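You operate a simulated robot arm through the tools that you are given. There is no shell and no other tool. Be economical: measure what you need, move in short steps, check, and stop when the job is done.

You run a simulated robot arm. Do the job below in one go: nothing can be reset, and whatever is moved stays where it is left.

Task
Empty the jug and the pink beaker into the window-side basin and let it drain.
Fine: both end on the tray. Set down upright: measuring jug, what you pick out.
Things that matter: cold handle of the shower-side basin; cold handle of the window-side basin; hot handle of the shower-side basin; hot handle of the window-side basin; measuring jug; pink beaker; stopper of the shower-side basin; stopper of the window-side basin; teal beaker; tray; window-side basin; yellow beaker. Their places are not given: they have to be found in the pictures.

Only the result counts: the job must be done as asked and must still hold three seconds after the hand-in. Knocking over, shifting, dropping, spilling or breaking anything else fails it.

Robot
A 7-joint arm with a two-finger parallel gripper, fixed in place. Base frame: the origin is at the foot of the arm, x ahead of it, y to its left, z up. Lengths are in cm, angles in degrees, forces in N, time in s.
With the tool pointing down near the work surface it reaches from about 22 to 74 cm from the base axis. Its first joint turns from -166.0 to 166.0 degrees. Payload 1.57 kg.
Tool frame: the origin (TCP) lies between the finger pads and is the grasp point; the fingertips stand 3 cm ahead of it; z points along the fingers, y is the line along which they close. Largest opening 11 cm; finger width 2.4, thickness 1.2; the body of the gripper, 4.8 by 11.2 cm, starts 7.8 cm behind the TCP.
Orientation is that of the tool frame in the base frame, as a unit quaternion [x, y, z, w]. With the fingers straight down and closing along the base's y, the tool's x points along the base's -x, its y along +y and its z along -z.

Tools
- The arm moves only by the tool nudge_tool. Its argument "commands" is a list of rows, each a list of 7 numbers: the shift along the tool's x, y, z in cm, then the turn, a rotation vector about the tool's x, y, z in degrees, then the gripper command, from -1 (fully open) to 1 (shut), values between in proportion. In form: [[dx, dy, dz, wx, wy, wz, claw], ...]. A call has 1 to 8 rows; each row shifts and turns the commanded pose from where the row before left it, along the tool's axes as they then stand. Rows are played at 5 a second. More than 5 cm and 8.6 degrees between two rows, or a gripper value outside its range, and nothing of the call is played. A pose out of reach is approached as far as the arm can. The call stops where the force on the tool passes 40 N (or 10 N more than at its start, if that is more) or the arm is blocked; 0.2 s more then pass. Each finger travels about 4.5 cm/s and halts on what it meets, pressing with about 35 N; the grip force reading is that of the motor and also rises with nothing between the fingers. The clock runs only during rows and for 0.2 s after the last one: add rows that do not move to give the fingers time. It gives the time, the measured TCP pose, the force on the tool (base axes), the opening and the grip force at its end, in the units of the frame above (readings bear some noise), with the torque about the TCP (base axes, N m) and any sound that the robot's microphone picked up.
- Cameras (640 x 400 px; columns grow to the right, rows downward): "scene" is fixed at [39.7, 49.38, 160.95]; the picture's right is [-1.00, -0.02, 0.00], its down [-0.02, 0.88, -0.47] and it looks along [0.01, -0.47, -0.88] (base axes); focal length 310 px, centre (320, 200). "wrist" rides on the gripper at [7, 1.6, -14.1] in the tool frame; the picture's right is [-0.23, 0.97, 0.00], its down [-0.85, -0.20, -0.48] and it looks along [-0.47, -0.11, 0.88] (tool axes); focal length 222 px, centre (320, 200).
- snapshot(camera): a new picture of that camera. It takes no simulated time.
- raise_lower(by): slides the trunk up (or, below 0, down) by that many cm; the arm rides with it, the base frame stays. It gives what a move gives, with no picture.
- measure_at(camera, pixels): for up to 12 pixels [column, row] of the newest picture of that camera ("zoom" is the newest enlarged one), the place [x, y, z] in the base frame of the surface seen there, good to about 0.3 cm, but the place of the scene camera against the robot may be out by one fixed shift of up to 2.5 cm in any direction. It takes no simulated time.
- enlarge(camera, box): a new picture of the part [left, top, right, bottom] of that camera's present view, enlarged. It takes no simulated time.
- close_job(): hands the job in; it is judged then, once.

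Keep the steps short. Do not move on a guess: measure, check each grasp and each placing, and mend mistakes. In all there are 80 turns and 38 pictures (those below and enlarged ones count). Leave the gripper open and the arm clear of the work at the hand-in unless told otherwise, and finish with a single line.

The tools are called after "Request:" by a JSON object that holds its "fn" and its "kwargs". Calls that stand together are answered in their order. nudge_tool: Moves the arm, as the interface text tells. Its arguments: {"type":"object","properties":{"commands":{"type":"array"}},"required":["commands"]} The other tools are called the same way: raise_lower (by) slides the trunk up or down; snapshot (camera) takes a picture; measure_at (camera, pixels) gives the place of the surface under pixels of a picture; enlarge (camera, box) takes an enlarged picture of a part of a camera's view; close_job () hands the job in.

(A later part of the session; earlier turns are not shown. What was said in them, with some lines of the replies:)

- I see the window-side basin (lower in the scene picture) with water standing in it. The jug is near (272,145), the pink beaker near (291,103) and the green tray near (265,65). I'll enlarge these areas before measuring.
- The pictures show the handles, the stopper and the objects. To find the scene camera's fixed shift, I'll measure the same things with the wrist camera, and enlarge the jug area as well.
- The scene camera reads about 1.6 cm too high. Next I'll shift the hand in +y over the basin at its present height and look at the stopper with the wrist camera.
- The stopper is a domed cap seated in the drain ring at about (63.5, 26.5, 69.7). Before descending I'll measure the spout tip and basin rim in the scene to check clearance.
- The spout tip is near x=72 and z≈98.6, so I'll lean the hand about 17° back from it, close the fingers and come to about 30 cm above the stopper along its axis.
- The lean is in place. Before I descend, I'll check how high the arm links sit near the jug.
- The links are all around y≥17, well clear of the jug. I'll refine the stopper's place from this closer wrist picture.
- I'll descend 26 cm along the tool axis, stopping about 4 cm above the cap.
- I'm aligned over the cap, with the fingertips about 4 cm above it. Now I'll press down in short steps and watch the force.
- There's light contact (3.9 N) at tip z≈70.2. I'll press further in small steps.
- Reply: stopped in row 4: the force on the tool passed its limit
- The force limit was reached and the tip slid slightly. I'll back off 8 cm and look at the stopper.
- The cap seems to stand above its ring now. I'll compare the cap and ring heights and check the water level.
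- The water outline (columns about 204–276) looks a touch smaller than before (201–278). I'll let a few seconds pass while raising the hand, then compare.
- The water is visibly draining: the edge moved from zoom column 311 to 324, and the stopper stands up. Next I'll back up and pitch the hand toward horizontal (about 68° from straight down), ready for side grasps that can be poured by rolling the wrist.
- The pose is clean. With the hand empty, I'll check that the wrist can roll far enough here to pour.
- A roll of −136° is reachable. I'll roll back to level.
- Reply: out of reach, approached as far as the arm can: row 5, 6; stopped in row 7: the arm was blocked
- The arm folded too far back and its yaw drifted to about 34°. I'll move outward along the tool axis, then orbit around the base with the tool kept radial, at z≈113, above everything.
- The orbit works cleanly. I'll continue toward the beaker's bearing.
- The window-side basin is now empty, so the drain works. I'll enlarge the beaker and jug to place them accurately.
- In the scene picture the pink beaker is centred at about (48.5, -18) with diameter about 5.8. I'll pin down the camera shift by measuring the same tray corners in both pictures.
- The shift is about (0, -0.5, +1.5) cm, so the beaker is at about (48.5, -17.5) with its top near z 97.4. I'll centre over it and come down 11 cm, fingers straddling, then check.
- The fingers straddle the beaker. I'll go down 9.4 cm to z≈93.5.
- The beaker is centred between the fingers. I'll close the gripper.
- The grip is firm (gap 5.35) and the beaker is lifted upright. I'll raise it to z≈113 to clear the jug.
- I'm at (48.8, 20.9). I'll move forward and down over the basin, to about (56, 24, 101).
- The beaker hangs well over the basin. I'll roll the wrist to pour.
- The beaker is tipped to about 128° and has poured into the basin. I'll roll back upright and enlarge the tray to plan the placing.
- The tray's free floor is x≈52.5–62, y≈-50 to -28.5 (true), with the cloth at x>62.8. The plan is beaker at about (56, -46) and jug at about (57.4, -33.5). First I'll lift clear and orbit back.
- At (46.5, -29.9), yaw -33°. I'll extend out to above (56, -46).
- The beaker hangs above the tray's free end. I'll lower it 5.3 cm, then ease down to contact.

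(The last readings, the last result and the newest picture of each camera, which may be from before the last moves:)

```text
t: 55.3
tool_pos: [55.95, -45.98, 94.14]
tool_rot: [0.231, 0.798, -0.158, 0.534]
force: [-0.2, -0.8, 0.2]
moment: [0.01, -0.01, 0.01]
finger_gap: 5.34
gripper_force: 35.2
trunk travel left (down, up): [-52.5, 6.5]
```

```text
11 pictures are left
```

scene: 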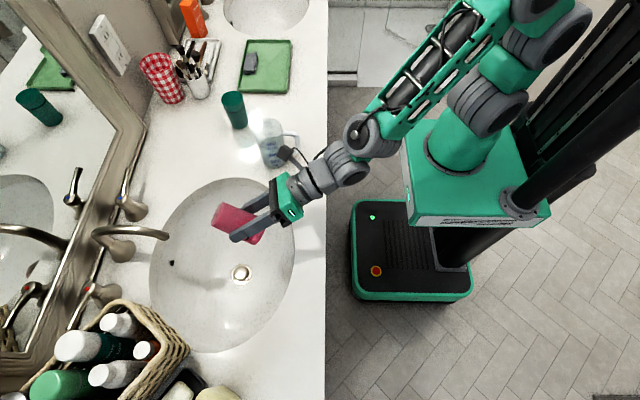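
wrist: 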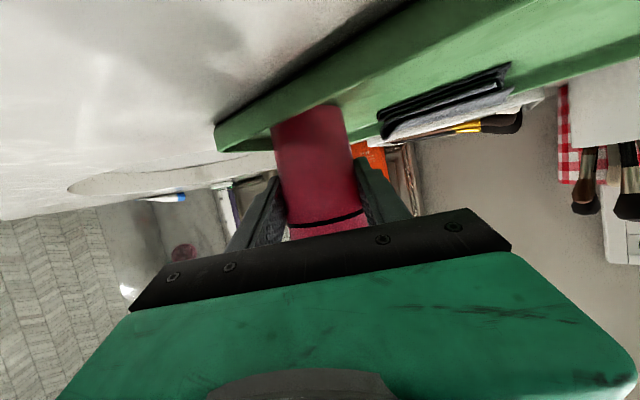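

The beaker's bottom is just inside the tray lip and there's no contact force yet. I'll ease down further.

Request:
{"fn": "nudge_tool", "kwargs": {"commands": [[0.14, 0, 0.06, 0, 0, 0, 1], [0.14, 0, 0.06, 0, 0, 0, 1], [0.09, 0, 0.04, 0, 0, 0, 1], [0, 0, 0, 0, 0, 0, 1]]}}

```text
t: 56.3
tool_pos: [55.94, -45.95, 93.99]
tool_rot: [0.231, 0.796, -0.159, 0.535]
force: [0.6, -1.7, 8.7]
moment: [0.06, -0.06, -0.01]
finger_gap: 5.31
gripper_force: 34.9
trunk travel left (down, up): [-52.5, 6.5]
```

Contact is made at 8.7 N. I'll relieve the pressure a little, then open.

Request:
{"fn": "nudge_tool", "kwargs": {"commands": [[-0.17, 0, -0.07, 0, 0, 0, 1], [0, 0, 0, 0, 0, 0, 0], [0, 0, 0, 0, 0, 0, -0.3], [0, 0, 0, 0, 0, 0, -0.5], [0, 0, 0, 0, 0, 0, -0.5], [0, 0, 0, 0, 0, 0, -0.5]]}}

Request:
{"fn": "nudge_tool", "kwargs": {"commands": [[-1.85, 0, -0.75, 0, 0, 0, -0.5], [-2.8, 0, -1.1, 0, 0, 0, -0.5], [-4.2, 0, -1.7, 0, 0, 0, -0.5], [-4.2, 0, -1.7, 0, 0, 0, -1], [-4.2, 0, -1.7, 0, 0, 0, -1], [0, 0, 0, 0, 0, 0, -1]]}}

Request:
{"fn": "enlarge", "kwargs": {"camera": "scene", "box": [200, 20, 340, 180]}}

```text
t: 57.7
tool_pos: [55.97, -45.98, 93.91]
tool_rot: [0.232, 0.797, -0.159, 0.534]
force: [-0.4, -0.1, 0.5]
moment: [0.0, -0.03, 0.02]
finger_gap: 8.26
gripper_force: 0.0
trunk travel left (down, up): [-52.5, 6.5]
```

```text
t: 59.1
tool_pos: [56.11, -45.92, 112.53]
tool_rot: [0.231, 0.798, -0.158, 0.534]
force: [0.9, -1.3, 0.3]
moment: [0.01, 0.02, 0.01]
finger_gap: 10.98
gripper_force: 0.1
trunk travel left (down, up): [-52.5, 6.5]
```

```text
2.50 times, centred on (270, 100) of scene
```

zoom: 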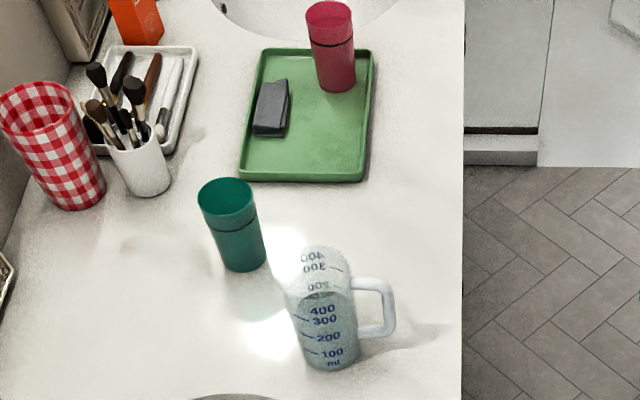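

The beaker stands upright on the tray. Now I'll measure points across the jug body and handle to fit its centre, radius and handle direction.

Request:
{"fn": "measure_at", "kwargs": {"camera": "zoom", "pixels": [[298, 325], [305, 328], [315, 330], [327, 332], [340, 330], [350, 328], [356, 325], [365, 330], [380, 331], [390, 305], [370, 283], [391, 290]]}}

Request:
{"fn": "measure_at", "kwargs": {"camera": "zoom", "pixels": [[298, 350], [307, 362], [330, 368], [350, 360], [357, 350], [345, 300], [300, 300], [290, 290], [353, 285], [352, 270], [335, 250], [305, 252]]}}

```text
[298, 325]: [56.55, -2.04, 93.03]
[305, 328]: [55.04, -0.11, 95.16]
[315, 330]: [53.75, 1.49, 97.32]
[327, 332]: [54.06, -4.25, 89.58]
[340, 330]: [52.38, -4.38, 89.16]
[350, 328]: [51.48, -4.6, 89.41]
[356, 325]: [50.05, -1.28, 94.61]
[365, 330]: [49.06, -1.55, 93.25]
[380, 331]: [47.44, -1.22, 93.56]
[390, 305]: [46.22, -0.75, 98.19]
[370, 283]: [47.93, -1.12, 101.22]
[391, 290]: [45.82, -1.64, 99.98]
```

```text
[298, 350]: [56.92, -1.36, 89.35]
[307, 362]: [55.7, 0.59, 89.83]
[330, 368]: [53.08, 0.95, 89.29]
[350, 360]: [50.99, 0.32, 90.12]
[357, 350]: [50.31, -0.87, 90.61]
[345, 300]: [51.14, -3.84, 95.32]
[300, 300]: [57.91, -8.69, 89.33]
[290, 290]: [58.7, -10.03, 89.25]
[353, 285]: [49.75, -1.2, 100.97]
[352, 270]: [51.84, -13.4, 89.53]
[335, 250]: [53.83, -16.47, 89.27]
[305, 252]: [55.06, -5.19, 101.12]
```

Jug fit: axis at about (53.5, -1.5) true, radius 3.35, top z≈99.5, handle toward -x out to about 7.7 cm from the axis. I'll retreat from the tray and orbit back until the tool faces +x.

Request:
{"fn": "nudge_tool", "kwargs": {"commands": [[1.25, 1.68, -3.09, 0, 0, 0, -1], [1.25, 1.68, -3.09, 0, 0, 0, -1], [1.25, 1.68, -3.09, 0, 0, 0, -1], [1.25, 1.68, -3.09, 0, 0, 0, -1], [1.25, 1.68, -3.09, 0, 0, 0, -1], [0, 0, 0, 0, 0, 0, -1]]}}

Request:
{"fn": "nudge_tool", "kwargs": {"commands": [[0, 4.25, 0, -4.35, 0, -1.76, -1], [0, 4.25, 0, -4.35, 0, -1.76, -1], [0, 4.25, 0, -4.35, 0, -1.76, -1], [0, 4.25, 0, -4.35, 0, -1.76, -1], [0, 4.25, 0, -4.35, 0, -1.76, -1], [0, 4.25, 0, -4.35, 0, -1.76, -1], [0, 4.25, 0, -4.35, 0, -1.76, -1], [0, 0, 0, 0, -6.9, 0, -1]]}}

```text
t: 60.5
tool_pos: [46.55, -29.82, 112.58]
tool_rot: [0.231, 0.798, -0.158, 0.534]
force: [0.1, -0.7, 0.1]
moment: [-0.02, -0.06, -0.01]
finger_gap: 11.01
gripper_force: 0.0
trunk travel left (down, up): [-52.5, 6.5]
```

```text
t: 62.3
tool_pos: [55.87, -2.13, 112.42]
tool_rot: [-0.004, 0.796, 0.002, 0.606]
force: [0.2, -0.2, -0.3]
moment: [0.01, -0.02, 0.0]
finger_gap: 10.98
gripper_force: 0.0
trunk travel left (down, up): [-52.5, 6.5]
```

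Yaw is about 0 and pitch 74.6°. I'll centre over the jug and descend 10 cm, then check with the wrist camera.

Request:
{"fn": "nudge_tool", "kwargs": {"commands": [[0.84, 0.6, -3.06, 0, 0, 0, -1], [3.2, 0, 0.88, 0, 0, 0, -1], [3.2, 0, 0.88, 0, 0, 0, -1], [3.2, 0, 0.88, 0, 0, 0, -1], [0, 0, 0, 0, 0, 0, -1]]}}

Request:
{"fn": "snapshot", "kwargs": {"camera": "wrist"}}

```text
t: 63.5
tool_pos: [52.49, -1.46, 102.65]
tool_rot: [-0.002, 0.796, 0.0, 0.605]
force: [-0.1, 0.6, 0.2]
moment: [0.0, -0.01, -0.01]
finger_gap: 11.0
gripper_force: 0.1
trunk travel left (down, up): [-52.5, 6.5]
```

```text
9 pictures are left
```

wrist: 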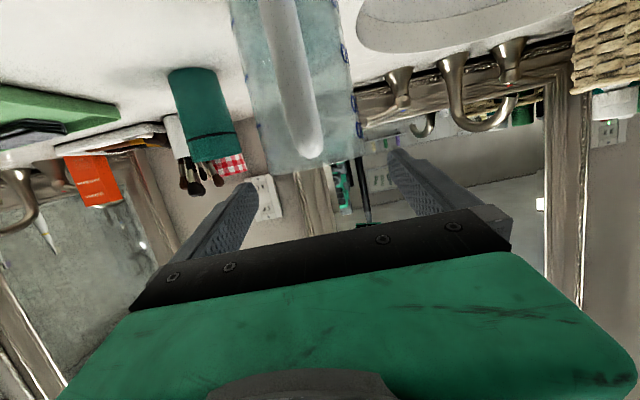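

Request:
{"fn": "measure_at", "kwargs": {"camera": "wrist", "pixels": [[308, 150], [300, 110], [285, 50], [262, 120], [335, 120], [345, 100], [255, 90], [278, 150], [340, 150], [310, 158]]}}

```text
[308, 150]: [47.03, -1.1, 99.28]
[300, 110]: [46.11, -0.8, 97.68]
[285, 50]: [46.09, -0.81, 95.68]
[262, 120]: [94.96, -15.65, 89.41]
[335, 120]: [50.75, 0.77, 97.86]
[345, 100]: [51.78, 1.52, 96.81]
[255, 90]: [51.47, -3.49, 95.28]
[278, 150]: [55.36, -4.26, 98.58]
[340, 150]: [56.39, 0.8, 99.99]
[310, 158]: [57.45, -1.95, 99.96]
```

The wrist view gives the jug axis at about (53.8, -1.35) and the handle's outer face at x≈46.1. I'll descend 6.4 cm, then ease forward 0.4 cm.

Request:
{"fn": "nudge_tool", "kwargs": {"commands": [[2.06, 0.12, 0.57, 0, 0, 0, -1], [2.06, 0, 0.57, 0, 0, 0, -1], [2.06, 0, 0.57, 0, 0, 0, -1], [-0.1, 0, 0.39, 0, 0, 0, -1], [0, 0, 0, 0, 0, 0, -1]]}}

Request:
{"fn": "snapshot", "kwargs": {"camera": "wrist"}}

```text
t: 64.7
tool_pos: [52.92, -1.31, 96.26]
tool_rot: [-0.002, 0.796, 0.001, 0.605]
force: [-0.3, -0.2, -0.2]
moment: [0.04, 0.0, -0.02]
finger_gap: 11.0
gripper_force: 0.0
trunk travel left (down, up): [-52.5, 6.5]
```

```text
8 pictures are left
```

wrist: 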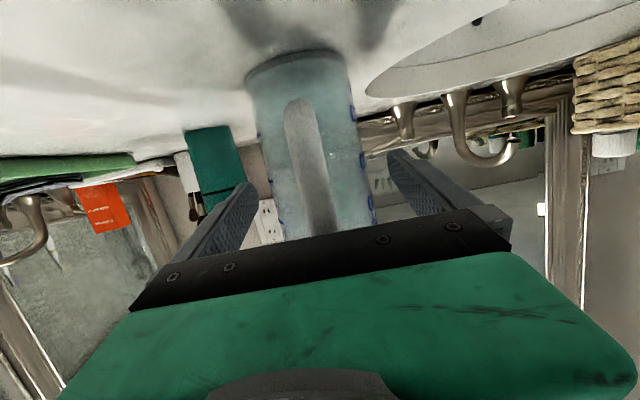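

The jug and its handle sit between the fingers with no contact. I'll close, then lift 1 cm to check the hold.

Request:
{"fn": "nudge_tool", "kwargs": {"commands": [[0, 0, 0, 0, 0, 0, 1], [0, 0, 0, 0, 0, 0, 1], [0, 0, 0, 0, 0, 0, 1], [0, 0, 0, 0, 0, 0, 1], [0, 0, 0, 0, 0, 0, 1], [0, 0, 0, 0, 0, 0, 1]]}}

Request:
{"fn": "nudge_tool", "kwargs": {"commands": [[-0.48, 0, -0.13, 0, 0, 0, 1], [-0.48, 0, -0.13, 0, 0, 0, 1], [0, 0, 0, 0, 0, 0, 1], [0, 0, 0, 0, 0, 0, 1]]}}

Request:
{"fn": "snapshot", "kwargs": {"camera": "wrist"}}

```text
t: 66.1
tool_pos: [52.98, -1.44, 96.16]
tool_rot: [-0.002, 0.796, 0.0, 0.605]
force: [0.7, 0.6, 1.4]
moment: [-0.04, -0.07, -0.02]
finger_gap: 6.93
gripper_force: 35.0
trunk travel left (down, up): [-52.5, 6.5]
```

```text
t: 67.1
tool_pos: [53.01, -1.38, 96.85]
tool_rot: [-0.002, 0.796, 0.001, 0.605]
force: [-0.2, 1.5, -3.5]
moment: [0.01, -0.03, 0.02]
finger_gap: 6.97
gripper_force: 34.7
trunk travel left (down, up): [-52.5, 6.5]
```

```text
7 pictures are left
```

wrist: 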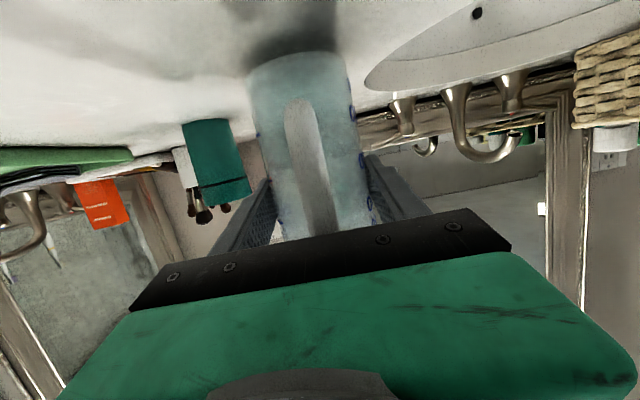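

The jug hangs steady with a firm grip (6.95 cm gap). I'll lift it gently 8 cm and orbit slowly toward the basin.

Request:
{"fn": "nudge_tool", "kwargs": {"commands": [[-0.96, 0, -0.27, 0, 0, 0, 1], [-1.25, 0, -0.35, 0, 0, 0, 1], [-1.35, 0, -0.37, 0, 0, 0, 1], [-1.35, 0, -0.37, 0, 0, 0, 1], [-1.35, 0, -0.37, 0, 0, 0, 1], [-1.35, 0, -0.37, 0, 0, 0, 1], [-0.6, 0, -0.17, 0, 0, 0, 1], [0, 0, 0, 0, 0, 0, 1]]}}

Request:
{"fn": "nudge_tool", "kwargs": {"commands": [[0, 0.6, 0, -0.7, 0, -0.19, 1], [0, 1.2, 0, -1.3, 0, -0.36, 1], [0, 2.0, 0, -2.1, 0, -0.57, 1], [0, 2.2, 0, -2.3, 0, -0.63, 1], [0, 2.2, 0, -2.3, 0, -0.63, 1], [0, 2.2, 0, -2.3, 0, -0.63, 1], [0, 2.2, 0, -2.3, 0, -0.63, 1], [0, 2.2, 0, -2.3, 0, -0.63, 1]]}}

Request:
{"fn": "nudge_tool", "kwargs": {"commands": [[0, 2.2, 0, -2.3, 0, -0.63, 1], [0, 2.2, 0, -2.3, 0, -0.63, 1], [0, 2.2, 0, -2.3, 0, -0.63, 1], [0, 1.2, 0.5, -1.3, 0, -0.36, 1], [-0.4, 0.6, 1.4, -0.7, 0, -0.19, 1], [-0.4, 0, 1.4, 0, 0, 0, 1], [-0.2, 0, 0.7, 0, 0, 0, 1], [0, 0, 0, 0, 0, 0, 1]]}}

Request:
{"fn": "snapshot", "kwargs": {"camera": "scene"}}

```text
t: 68.9
tool_pos: [52.97, -1.4, 105.52]
tool_rot: [-0.003, 0.797, 0.001, 0.604]
force: [-0.1, -0.4, -3.0]
moment: [-0.02, -0.01, -0.01]
finger_gap: 6.95
gripper_force: 34.5
trunk travel left (down, up): [-52.5, 6.5]
```

```text
t: 70.7
tool_pos: [51.16, 13.19, 105.48]
tool_rot: [-0.114, 0.789, 0.086, 0.598]
force: [-0.3, -0.4, -2.7]
moment: [-0.01, -0.03, 0.01]
finger_gap: 6.95
gripper_force: 35.2
trunk travel left (down, up): [-52.5, 6.5]
```

```text
t: 72.5
tool_pos: [52.02, 22.96, 105.31]
tool_rot: [-0.177, 0.776, 0.134, 0.59]
force: [0.1, -0.1, -2.6]
moment: [-0.02, 0.01, 0.03]
finger_gap: 6.95
gripper_force: 35.2
trunk travel left (down, up): [-52.5, 6.5]
```

```text
6 pictures are left
```

scene: 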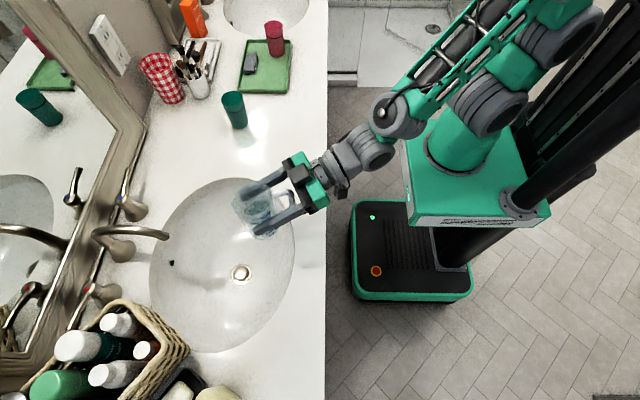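

I'll move 6 cm further over the basin and 2.5 cm lower, then start rolling gently.

Request:
{"fn": "nudge_tool", "kwargs": {"commands": [[0.2, 0, 1.62, 0, 0, 0, 1], [0.2, 0, 1.62, 0, 0, 0, 1], [0.2, 0, 1.62, 0, 0, 0, 1], [0.2, 0, 1.62, 0, 0, 0, 1], [0, 0, 0, 0, 0, 0, 1]]}}

Request:
{"fn": "nudge_tool", "kwargs": {"commands": [[0, 0, 0, 0, 0, -7, 1], [0, 0, 0, 0, 0, -7, 1], [0, 0, 0, 0, 0, -7, 1], [0, 0, 0, 0, 0, -7, 1], [0, 0, 0, 0, 0, -7, 1], [0, 0, 0, 0, 0, -7, 1], [0, 0, 0, 0, 0, -7, 1], [0, 0, 0, 0, 0, -7, 1]]}}

Request:
{"fn": "nudge_tool", "kwargs": {"commands": [[0, 0, 0, 0, 0, -7, 1], [0, 0, 0, 0, 0, -7, 1], [0, 0, 0, 0, 0, -7, 1], [0, 0, 0, 0, 0, -7, 1], [0, 0, 0, 0, 0, -7, 1], [0, 0, 0, 0, 0, -7, 1], [0, 0, 0, 0, 0, -7, 1], [0, 0, 0, 0, 0, -7, 1]]}}

Request:
{"fn": "nudge_tool", "kwargs": {"commands": [[0, 0, 0, 0, 0, -8, 1], [0, 0, 0, 0, 0, -8, 1], [0, 0, 0, 0, 0, -8, 1], [0, 0, 0, 0, 0, -8, 1], [0, 0, 0, 0, 0, -4, 1], [0, 0, 0, 0, 0, 0, 1], [0, 0, 0, 0, 0, 0, 1], [0, 0, 0, 0, 0, 0, 1]]}}

Request:
{"fn": "snapshot", "kwargs": {"camera": "scene"}}

```text
t: 73.7
tool_pos: [57.4, 25.57, 102.82]
tool_rot: [-0.177, 0.777, 0.134, 0.589]
force: [-0.6, 0.2, -2.0]
moment: [-0.04, -0.02, -0.02]
finger_gap: 6.95
gripper_force: 35.2
trunk travel left (down, up): [-52.5, 6.5]
```

```text
t: 75.5
tool_pos: [57.42, 25.59, 102.85]
tool_rot: [-0.522, 0.602, -0.159, 0.584]
force: [-0.2, -0.3, -2.5]
moment: [0.02, 0.01, 0.01]
finger_gap: 6.96
gripper_force: 35.2
trunk travel left (down, up): [-52.5, 6.5]
```

```text
t: 77.3
tool_pos: [57.49, 25.6, 102.85]
tool_rot: [0.743, -0.286, 0.415, -0.44]
force: [-0.1, 0.0, -0.5]
moment: [0.01, 0.02, -0.02]
finger_gap: 6.93
gripper_force: 34.6
trunk travel left (down, up): [-52.5, 6.5]
```

```text
t: 79.1
tool_pos: [57.58, 25.54, 102.93]
tool_rot: [0.795, -0.043, 0.529, -0.293]
force: [-1.3, 0.1, -0.5]
moment: [-0.02, 0.02, 0.0]
finger_gap: 6.94
gripper_force: 35.1
trunk travel left (down, up): [-52.5, 6.5]
```

```text
5 pictures are left
```

scene: 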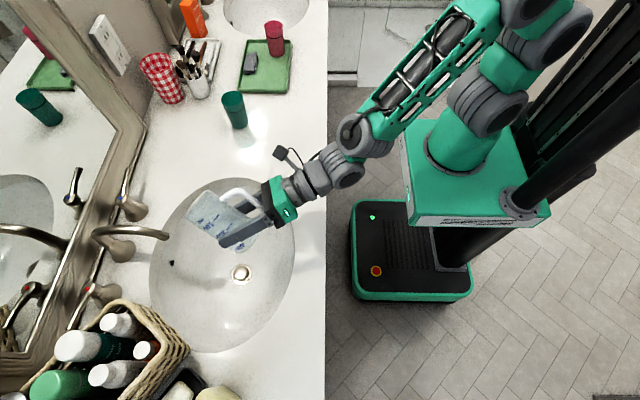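

The jug is emptied and the load fell from about 2.5 N to about 0.5 N. The counter looks dry and the basin has drained. I'll roll back upright.

Request:
{"fn": "nudge_tool", "kwargs": {"commands": [[0, 0, 0, 0, 0, 8, 1], [0, 0, 0, 0, 0, 8, 1], [0, 0, 0, 0, 0, 8, 1], [0, 0, 0, 0, 0, 8, 1], [0, 0, 0, 0, 0, 8, 1], [0, 0, 0, 0, 0, 8, 1], [0, 0, 0, 0, 0, 8, 1], [0, 0, 0, 0, 0, 8, 1]]}}

Request:
{"fn": "nudge_tool", "kwargs": {"commands": [[0, 0, 0, 0, 0, 8, 1], [0, 0, 0, 0, 0, 8, 1], [0, 0, 0, 0, 0, 8, 1], [0, 0, 0, 0, 0, 8, 1], [0, 0, 0, 0, 0, 8, 1], [0, 0, 0, 0, 0, 8, 1], [0, 0, 0, 0, 0, 8, 1], [0, 0, 0, 0, 0, 8, 1]]}}

Request:
{"fn": "nudge_tool", "kwargs": {"commands": [[0, 0, 0, 0, 0, 8, 1], [0, 0, 0, 0, 0, 8, 1], [0, 0, 0, 0, 0, 4, 1], [0.8, 0, -2.9, 0, 0, 0, 1], [-2.1, 0, -3.6, 0, 0, 0, 1], [-3.9, 0, -1.1, 0, 0, 0, 1], [0, 0, 0, 0, 0, 0, 1]]}}

```text
t: 80.9
tool_pos: [57.33, 25.7, 103.01]
tool_rot: [0.651, -0.459, 0.294, -0.528]
force: [1.3, 0.1, -0.9]
moment: [-0.01, 0.03, 0.0]
finger_gap: 6.94
gripper_force: 35.1
trunk travel left (down, up): [-52.5, 6.5]
```

```text
t: 82.7
tool_pos: [57.41, 25.45, 102.94]
tool_rot: [-0.307, 0.734, 0.03, 0.605]
force: [-0.2, -0.5, -0.7]
moment: [0.03, -0.03, 0.0]
finger_gap: 6.95
gripper_force: 34.8
trunk travel left (down, up): [-52.5, 6.5]
```

```text
t: 84.3
tool_pos: [52.05, 22.93, 109.89]
tool_rot: [-0.177, 0.776, 0.135, 0.59]
force: [-0.5, 0.0, -1.6]
moment: [-0.02, 0.03, -0.04]
finger_gap: 6.92
gripper_force: 35.2
trunk travel left (down, up): [-52.5, 6.5]
```

The jug is upright and clear. I'll orbit toward the tray at z≈110, above everything.

Request:
{"fn": "nudge_tool", "kwargs": {"commands": [[0, -4.5, 0, 4.43, 0, 1.22, 1], [0, -4.5, 0, 4.43, 0, 1.22, 1], [0, -4.5, 0, 4.43, 0, 1.22, 1], [0, -4.5, 0, 4.43, 0, 1.22, 1], [0, -4.5, 0, 4.43, 0, 1.22, 1], [0, -4.5, 0, 4.43, 0, 1.22, 1]]}}

Request:
{"fn": "nudge_tool", "kwargs": {"commands": [[0, -4.5, 0, 4.43, 0, 1.22, 1], [0, -4.5, 0, 4.43, 0, 1.22, 1], [0, -4.5, 0, 4.43, 0, 1.22, 1], [0, -4.5, 0, 4.43, 0, 1.22, 1], [0, -4.5, 0, 4.43, 0, 1.22, 1], [0, 0, 0, 0, 0, 0, 1]]}}

```text
t: 85.7
tool_pos: [58.67, -2.97, 109.93]
tool_rot: [0.013, 0.796, -0.01, 0.605]
force: [0.5, 0.1, -1.2]
moment: [0.0, -0.04, 0.01]
finger_gap: 6.94
gripper_force: 35.2
trunk travel left (down, up): [-52.5, 6.5]
```

```text
t: 87.1
tool_pos: [54.3, -24.99, 109.97]
tool_rot: [0.171, 0.777, -0.131, 0.591]
force: [-0.1, -0.1, -1.3]
moment: [0.03, -0.03, 0.02]
finger_gap: 6.91
gripper_force: 34.8
trunk travel left (down, up): [-52.5, 6.5]
```

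I'll move to above (56.7, -33.2) and lower to about 2.5 cm above the tray, then check with a picture.

Request:
{"fn": "nudge_tool", "kwargs": {"commands": [[-0.75, -3.2, 2.7, 0, 0, 0, 1], [-0.75, -3.2, 2.7, 0, 0, 0, 1], [3.37, 0, 0.93, 0, 0, 0, 1], [3.37, 0, 0.93, 0, 0, 0, 1], [3.37, 0, 0.93, 0, 0, 0, 1], [0, 0, 0, 0, 0, 0, 1]]}}

Request:
{"fn": "enlarge", "kwargs": {"camera": "scene", "box": [200, 10, 340, 110]}}

```text
t: 88.5
tool_pos: [56.73, -33.15, 99.39]
tool_rot: [0.171, 0.777, -0.132, 0.591]
force: [0.4, 1.3, -0.8]
moment: [0.02, 0.03, 0.03]
finger_gap: 6.96
gripper_force: 34.8
trunk travel left (down, up): [-52.5, 6.5]
```

```text
4.00 times, centred on (270, 60) of scene
```

zoom: 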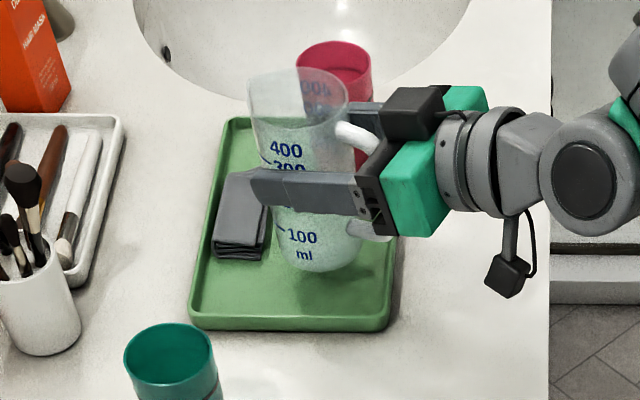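

The empty jug is upright over the free tray floor, clear of the cloth and beaker. I'll lower it gently to contact.

Request:
{"fn": "nudge_tool", "kwargs": {"commands": [[1.16, 0, 0.32, 0, 0, 0, 1], [0.96, 0, 0.27, 0, 0, 0, 1], [0.29, 0, 0.08, 0, 0, 0, 1], [0, 0, 0, 0, 0, 0, 1]]}}

Request:
{"fn": "nudge_tool", "kwargs": {"commands": [[0.19, 0, 0.05, 0, 0, 0, 1], [0.14, 0, 0.04, 0, 0, 0, 1], [0, 0, 0, 0, 0, 0, 1]]}}

```text
t: 89.5
tool_pos: [56.73, -32.96, 96.95]
tool_rot: [0.171, 0.777, -0.131, 0.591]
force: [-0.7, -0.5, -0.8]
moment: [0.02, 0.0, 0.0]
finger_gap: 6.95
gripper_force: 34.5
trunk travel left (down, up): [-52.5, 6.5]
```

```text
t: 90.3
tool_pos: [56.68, -33.15, 96.56]
tool_rot: [0.17, 0.777, -0.131, 0.591]
force: [0.7, -0.3, -1.7]
moment: [0.01, 0.0, -0.02]
finger_gap: 6.98
gripper_force: 34.3
trunk travel left (down, up): [-52.5, 6.5]
```

Request:
{"fn": "nudge_tool", "kwargs": {"commands": [[0.14, 0, 0.04, 0, 0, 0, 1], [0.1, 0, 0.03, 0, 0, 0, 1], [0, 0, 0, 0, 0, 0, 1]]}}

```text
t: 91.1
tool_pos: [56.76, -33.16, 96.59]
tool_rot: [0.171, 0.777, -0.131, 0.592]
force: [-0.1, -0.3, 5.7]
moment: [0.16, 0.07, 0.01]
finger_gap: 6.94
gripper_force: 35.0
trunk travel left (down, up): [-52.5, 6.5]
```

Contact is at 5.7 N. I'll relieve it, open, and retreat straight up.

Request:
{"fn": "nudge_tool", "kwargs": {"commands": [[-0.14, 0, -0.04, 0, 0, 0, 1], [0, 0, 0, 0, 0, 0, -0.3], [0, 0, 0, 0, 0, 0, -0.6], [0, 0, 0, 0, 0, 0, -0.75], [0, 0, 0, 0, 0, 0, -0.75], [0, 0, 0, 0, 0, 0, -0.75]]}}

Request:
{"fn": "nudge_tool", "kwargs": {"commands": [[-1.5, 0, -0.41, 0, 0, 0, -0.75], [-2.9, 0, -0.8, 0, 0, 0, -0.75], [-4.3, 0, -1.2, 0, 0, 0, -0.75], [-4.3, 0, -1.2, 0, 0, 0, -1], [0, 4, -3, 0, 0, 0, -1], [0, 4, -3, 0, 0, 0, -1], [0, 0, 0, 0, 0, 0, -1], [0, 0, 0, 0, 0, 0, -1]]}}

Request:
{"fn": "snapshot", "kwargs": {"camera": "scene"}}

```text
t: 92.5
tool_pos: [56.75, -32.98, 96.57]
tool_rot: [0.17, 0.778, -0.13, 0.591]
force: [0.3, -0.1, -0.9]
moment: [0.03, 0.0, -0.02]
finger_gap: 9.6
gripper_force: 0.1
trunk travel left (down, up): [-52.5, 6.5]
```

```text
t: 94.3
tool_pos: [54.97, -23.33, 111.99]
tool_rot: [0.17, 0.777, -0.131, 0.591]
force: [0.7, 0.8, 0.0]
moment: [-0.01, 0.01, 0.03]
finger_gap: 11.0
gripper_force: 0.1
trunk travel left (down, up): [-52.5, 6.5]
```

```text
3 pictures are left
```

scene: 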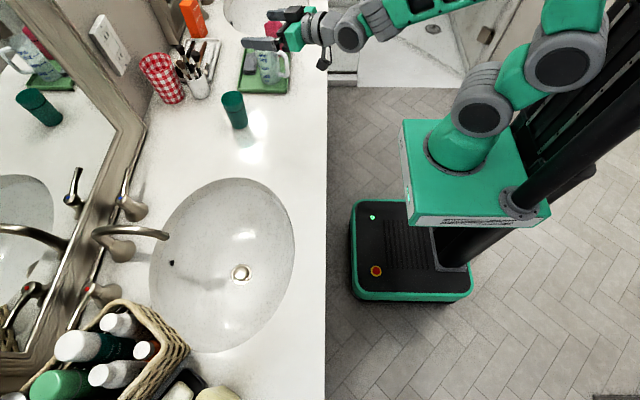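

The basin is empty. I'll swing the arm away from the tray and check both pieces once more.

Request:
{"fn": "nudge_tool", "kwargs": {"commands": [[-3, 4.2, -1, -4.43, 0, -1.22, -1], [-3, 4.2, -1, -4.43, 0, -1.22, -1], [0, 4.2, 0, -4.43, 0, -1.22, -1], [0, 4.2, 0, -4.43, 0, -1.22, -1], [0, 4.2, 0, -4.43, 0, -1.22, -1], [0, 4.2, 0, 0, 0, 0, -1], [0, 0, 0, 0, 0, 0, -1]]}}

Request:
{"fn": "enlarge", "kwargs": {"camera": "scene", "box": [180, 10, 340, 110]}}

```text
refused: row 1 steps farther than a row can; nothing moved
```

```text
4.00 times, centred on (260, 60) of scene
```

zoom: 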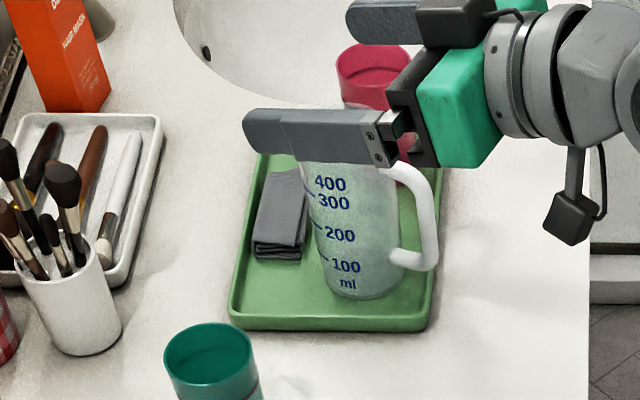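

That move was refused because one step was too long. I'll repeat it in smaller steps.

Request:
{"fn": "nudge_tool", "kwargs": {"commands": [[-2, 4, -0.6, 0, 0, 0, -1], [-2, 4, -0.6, -4.43, 0, -1.22, -1], [0, 4, 0, -4.43, 0, -1.22, -1], [0, 4, 0, -4.43, 0, -1.22, -1], [0, 4, 0, -4.43, 0, -1.22, -1], [0, 4, 0, 0, 0, 0, -1], [0, 0, 0, 0, 0, 0, -1]]}}

Request:
{"fn": "snapshot", "kwargs": {"camera": "scene"}}

```text
t: 95.9
tool_pos: [61.85, -0.54, 115.87]
tool_rot: [0.045, 0.795, -0.036, 0.603]
force: [0.2, 0.8, -0.1]
moment: [-0.01, 0.0, -0.02]
finger_gap: 11.01
gripper_force: 0.1
trunk travel left (down, up): [-52.5, 6.5]
```

```text
1 pictures are left
```

scene: 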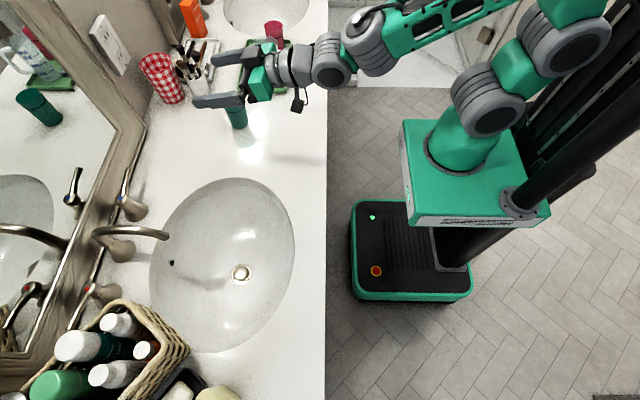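

The basin is drained with its stopper up, the mirror shows the jug and pink beaker upright on the tray, the gripper is open and the arm is high and clear. I'm handing in.

Request:
{"fn": "close_job", "kwargs": {}}

```text
The job is handed in.
```

The jug and pink beaker are emptied into the window-side basin, which has drained through its opened stopper, and both stand upright on the tray.
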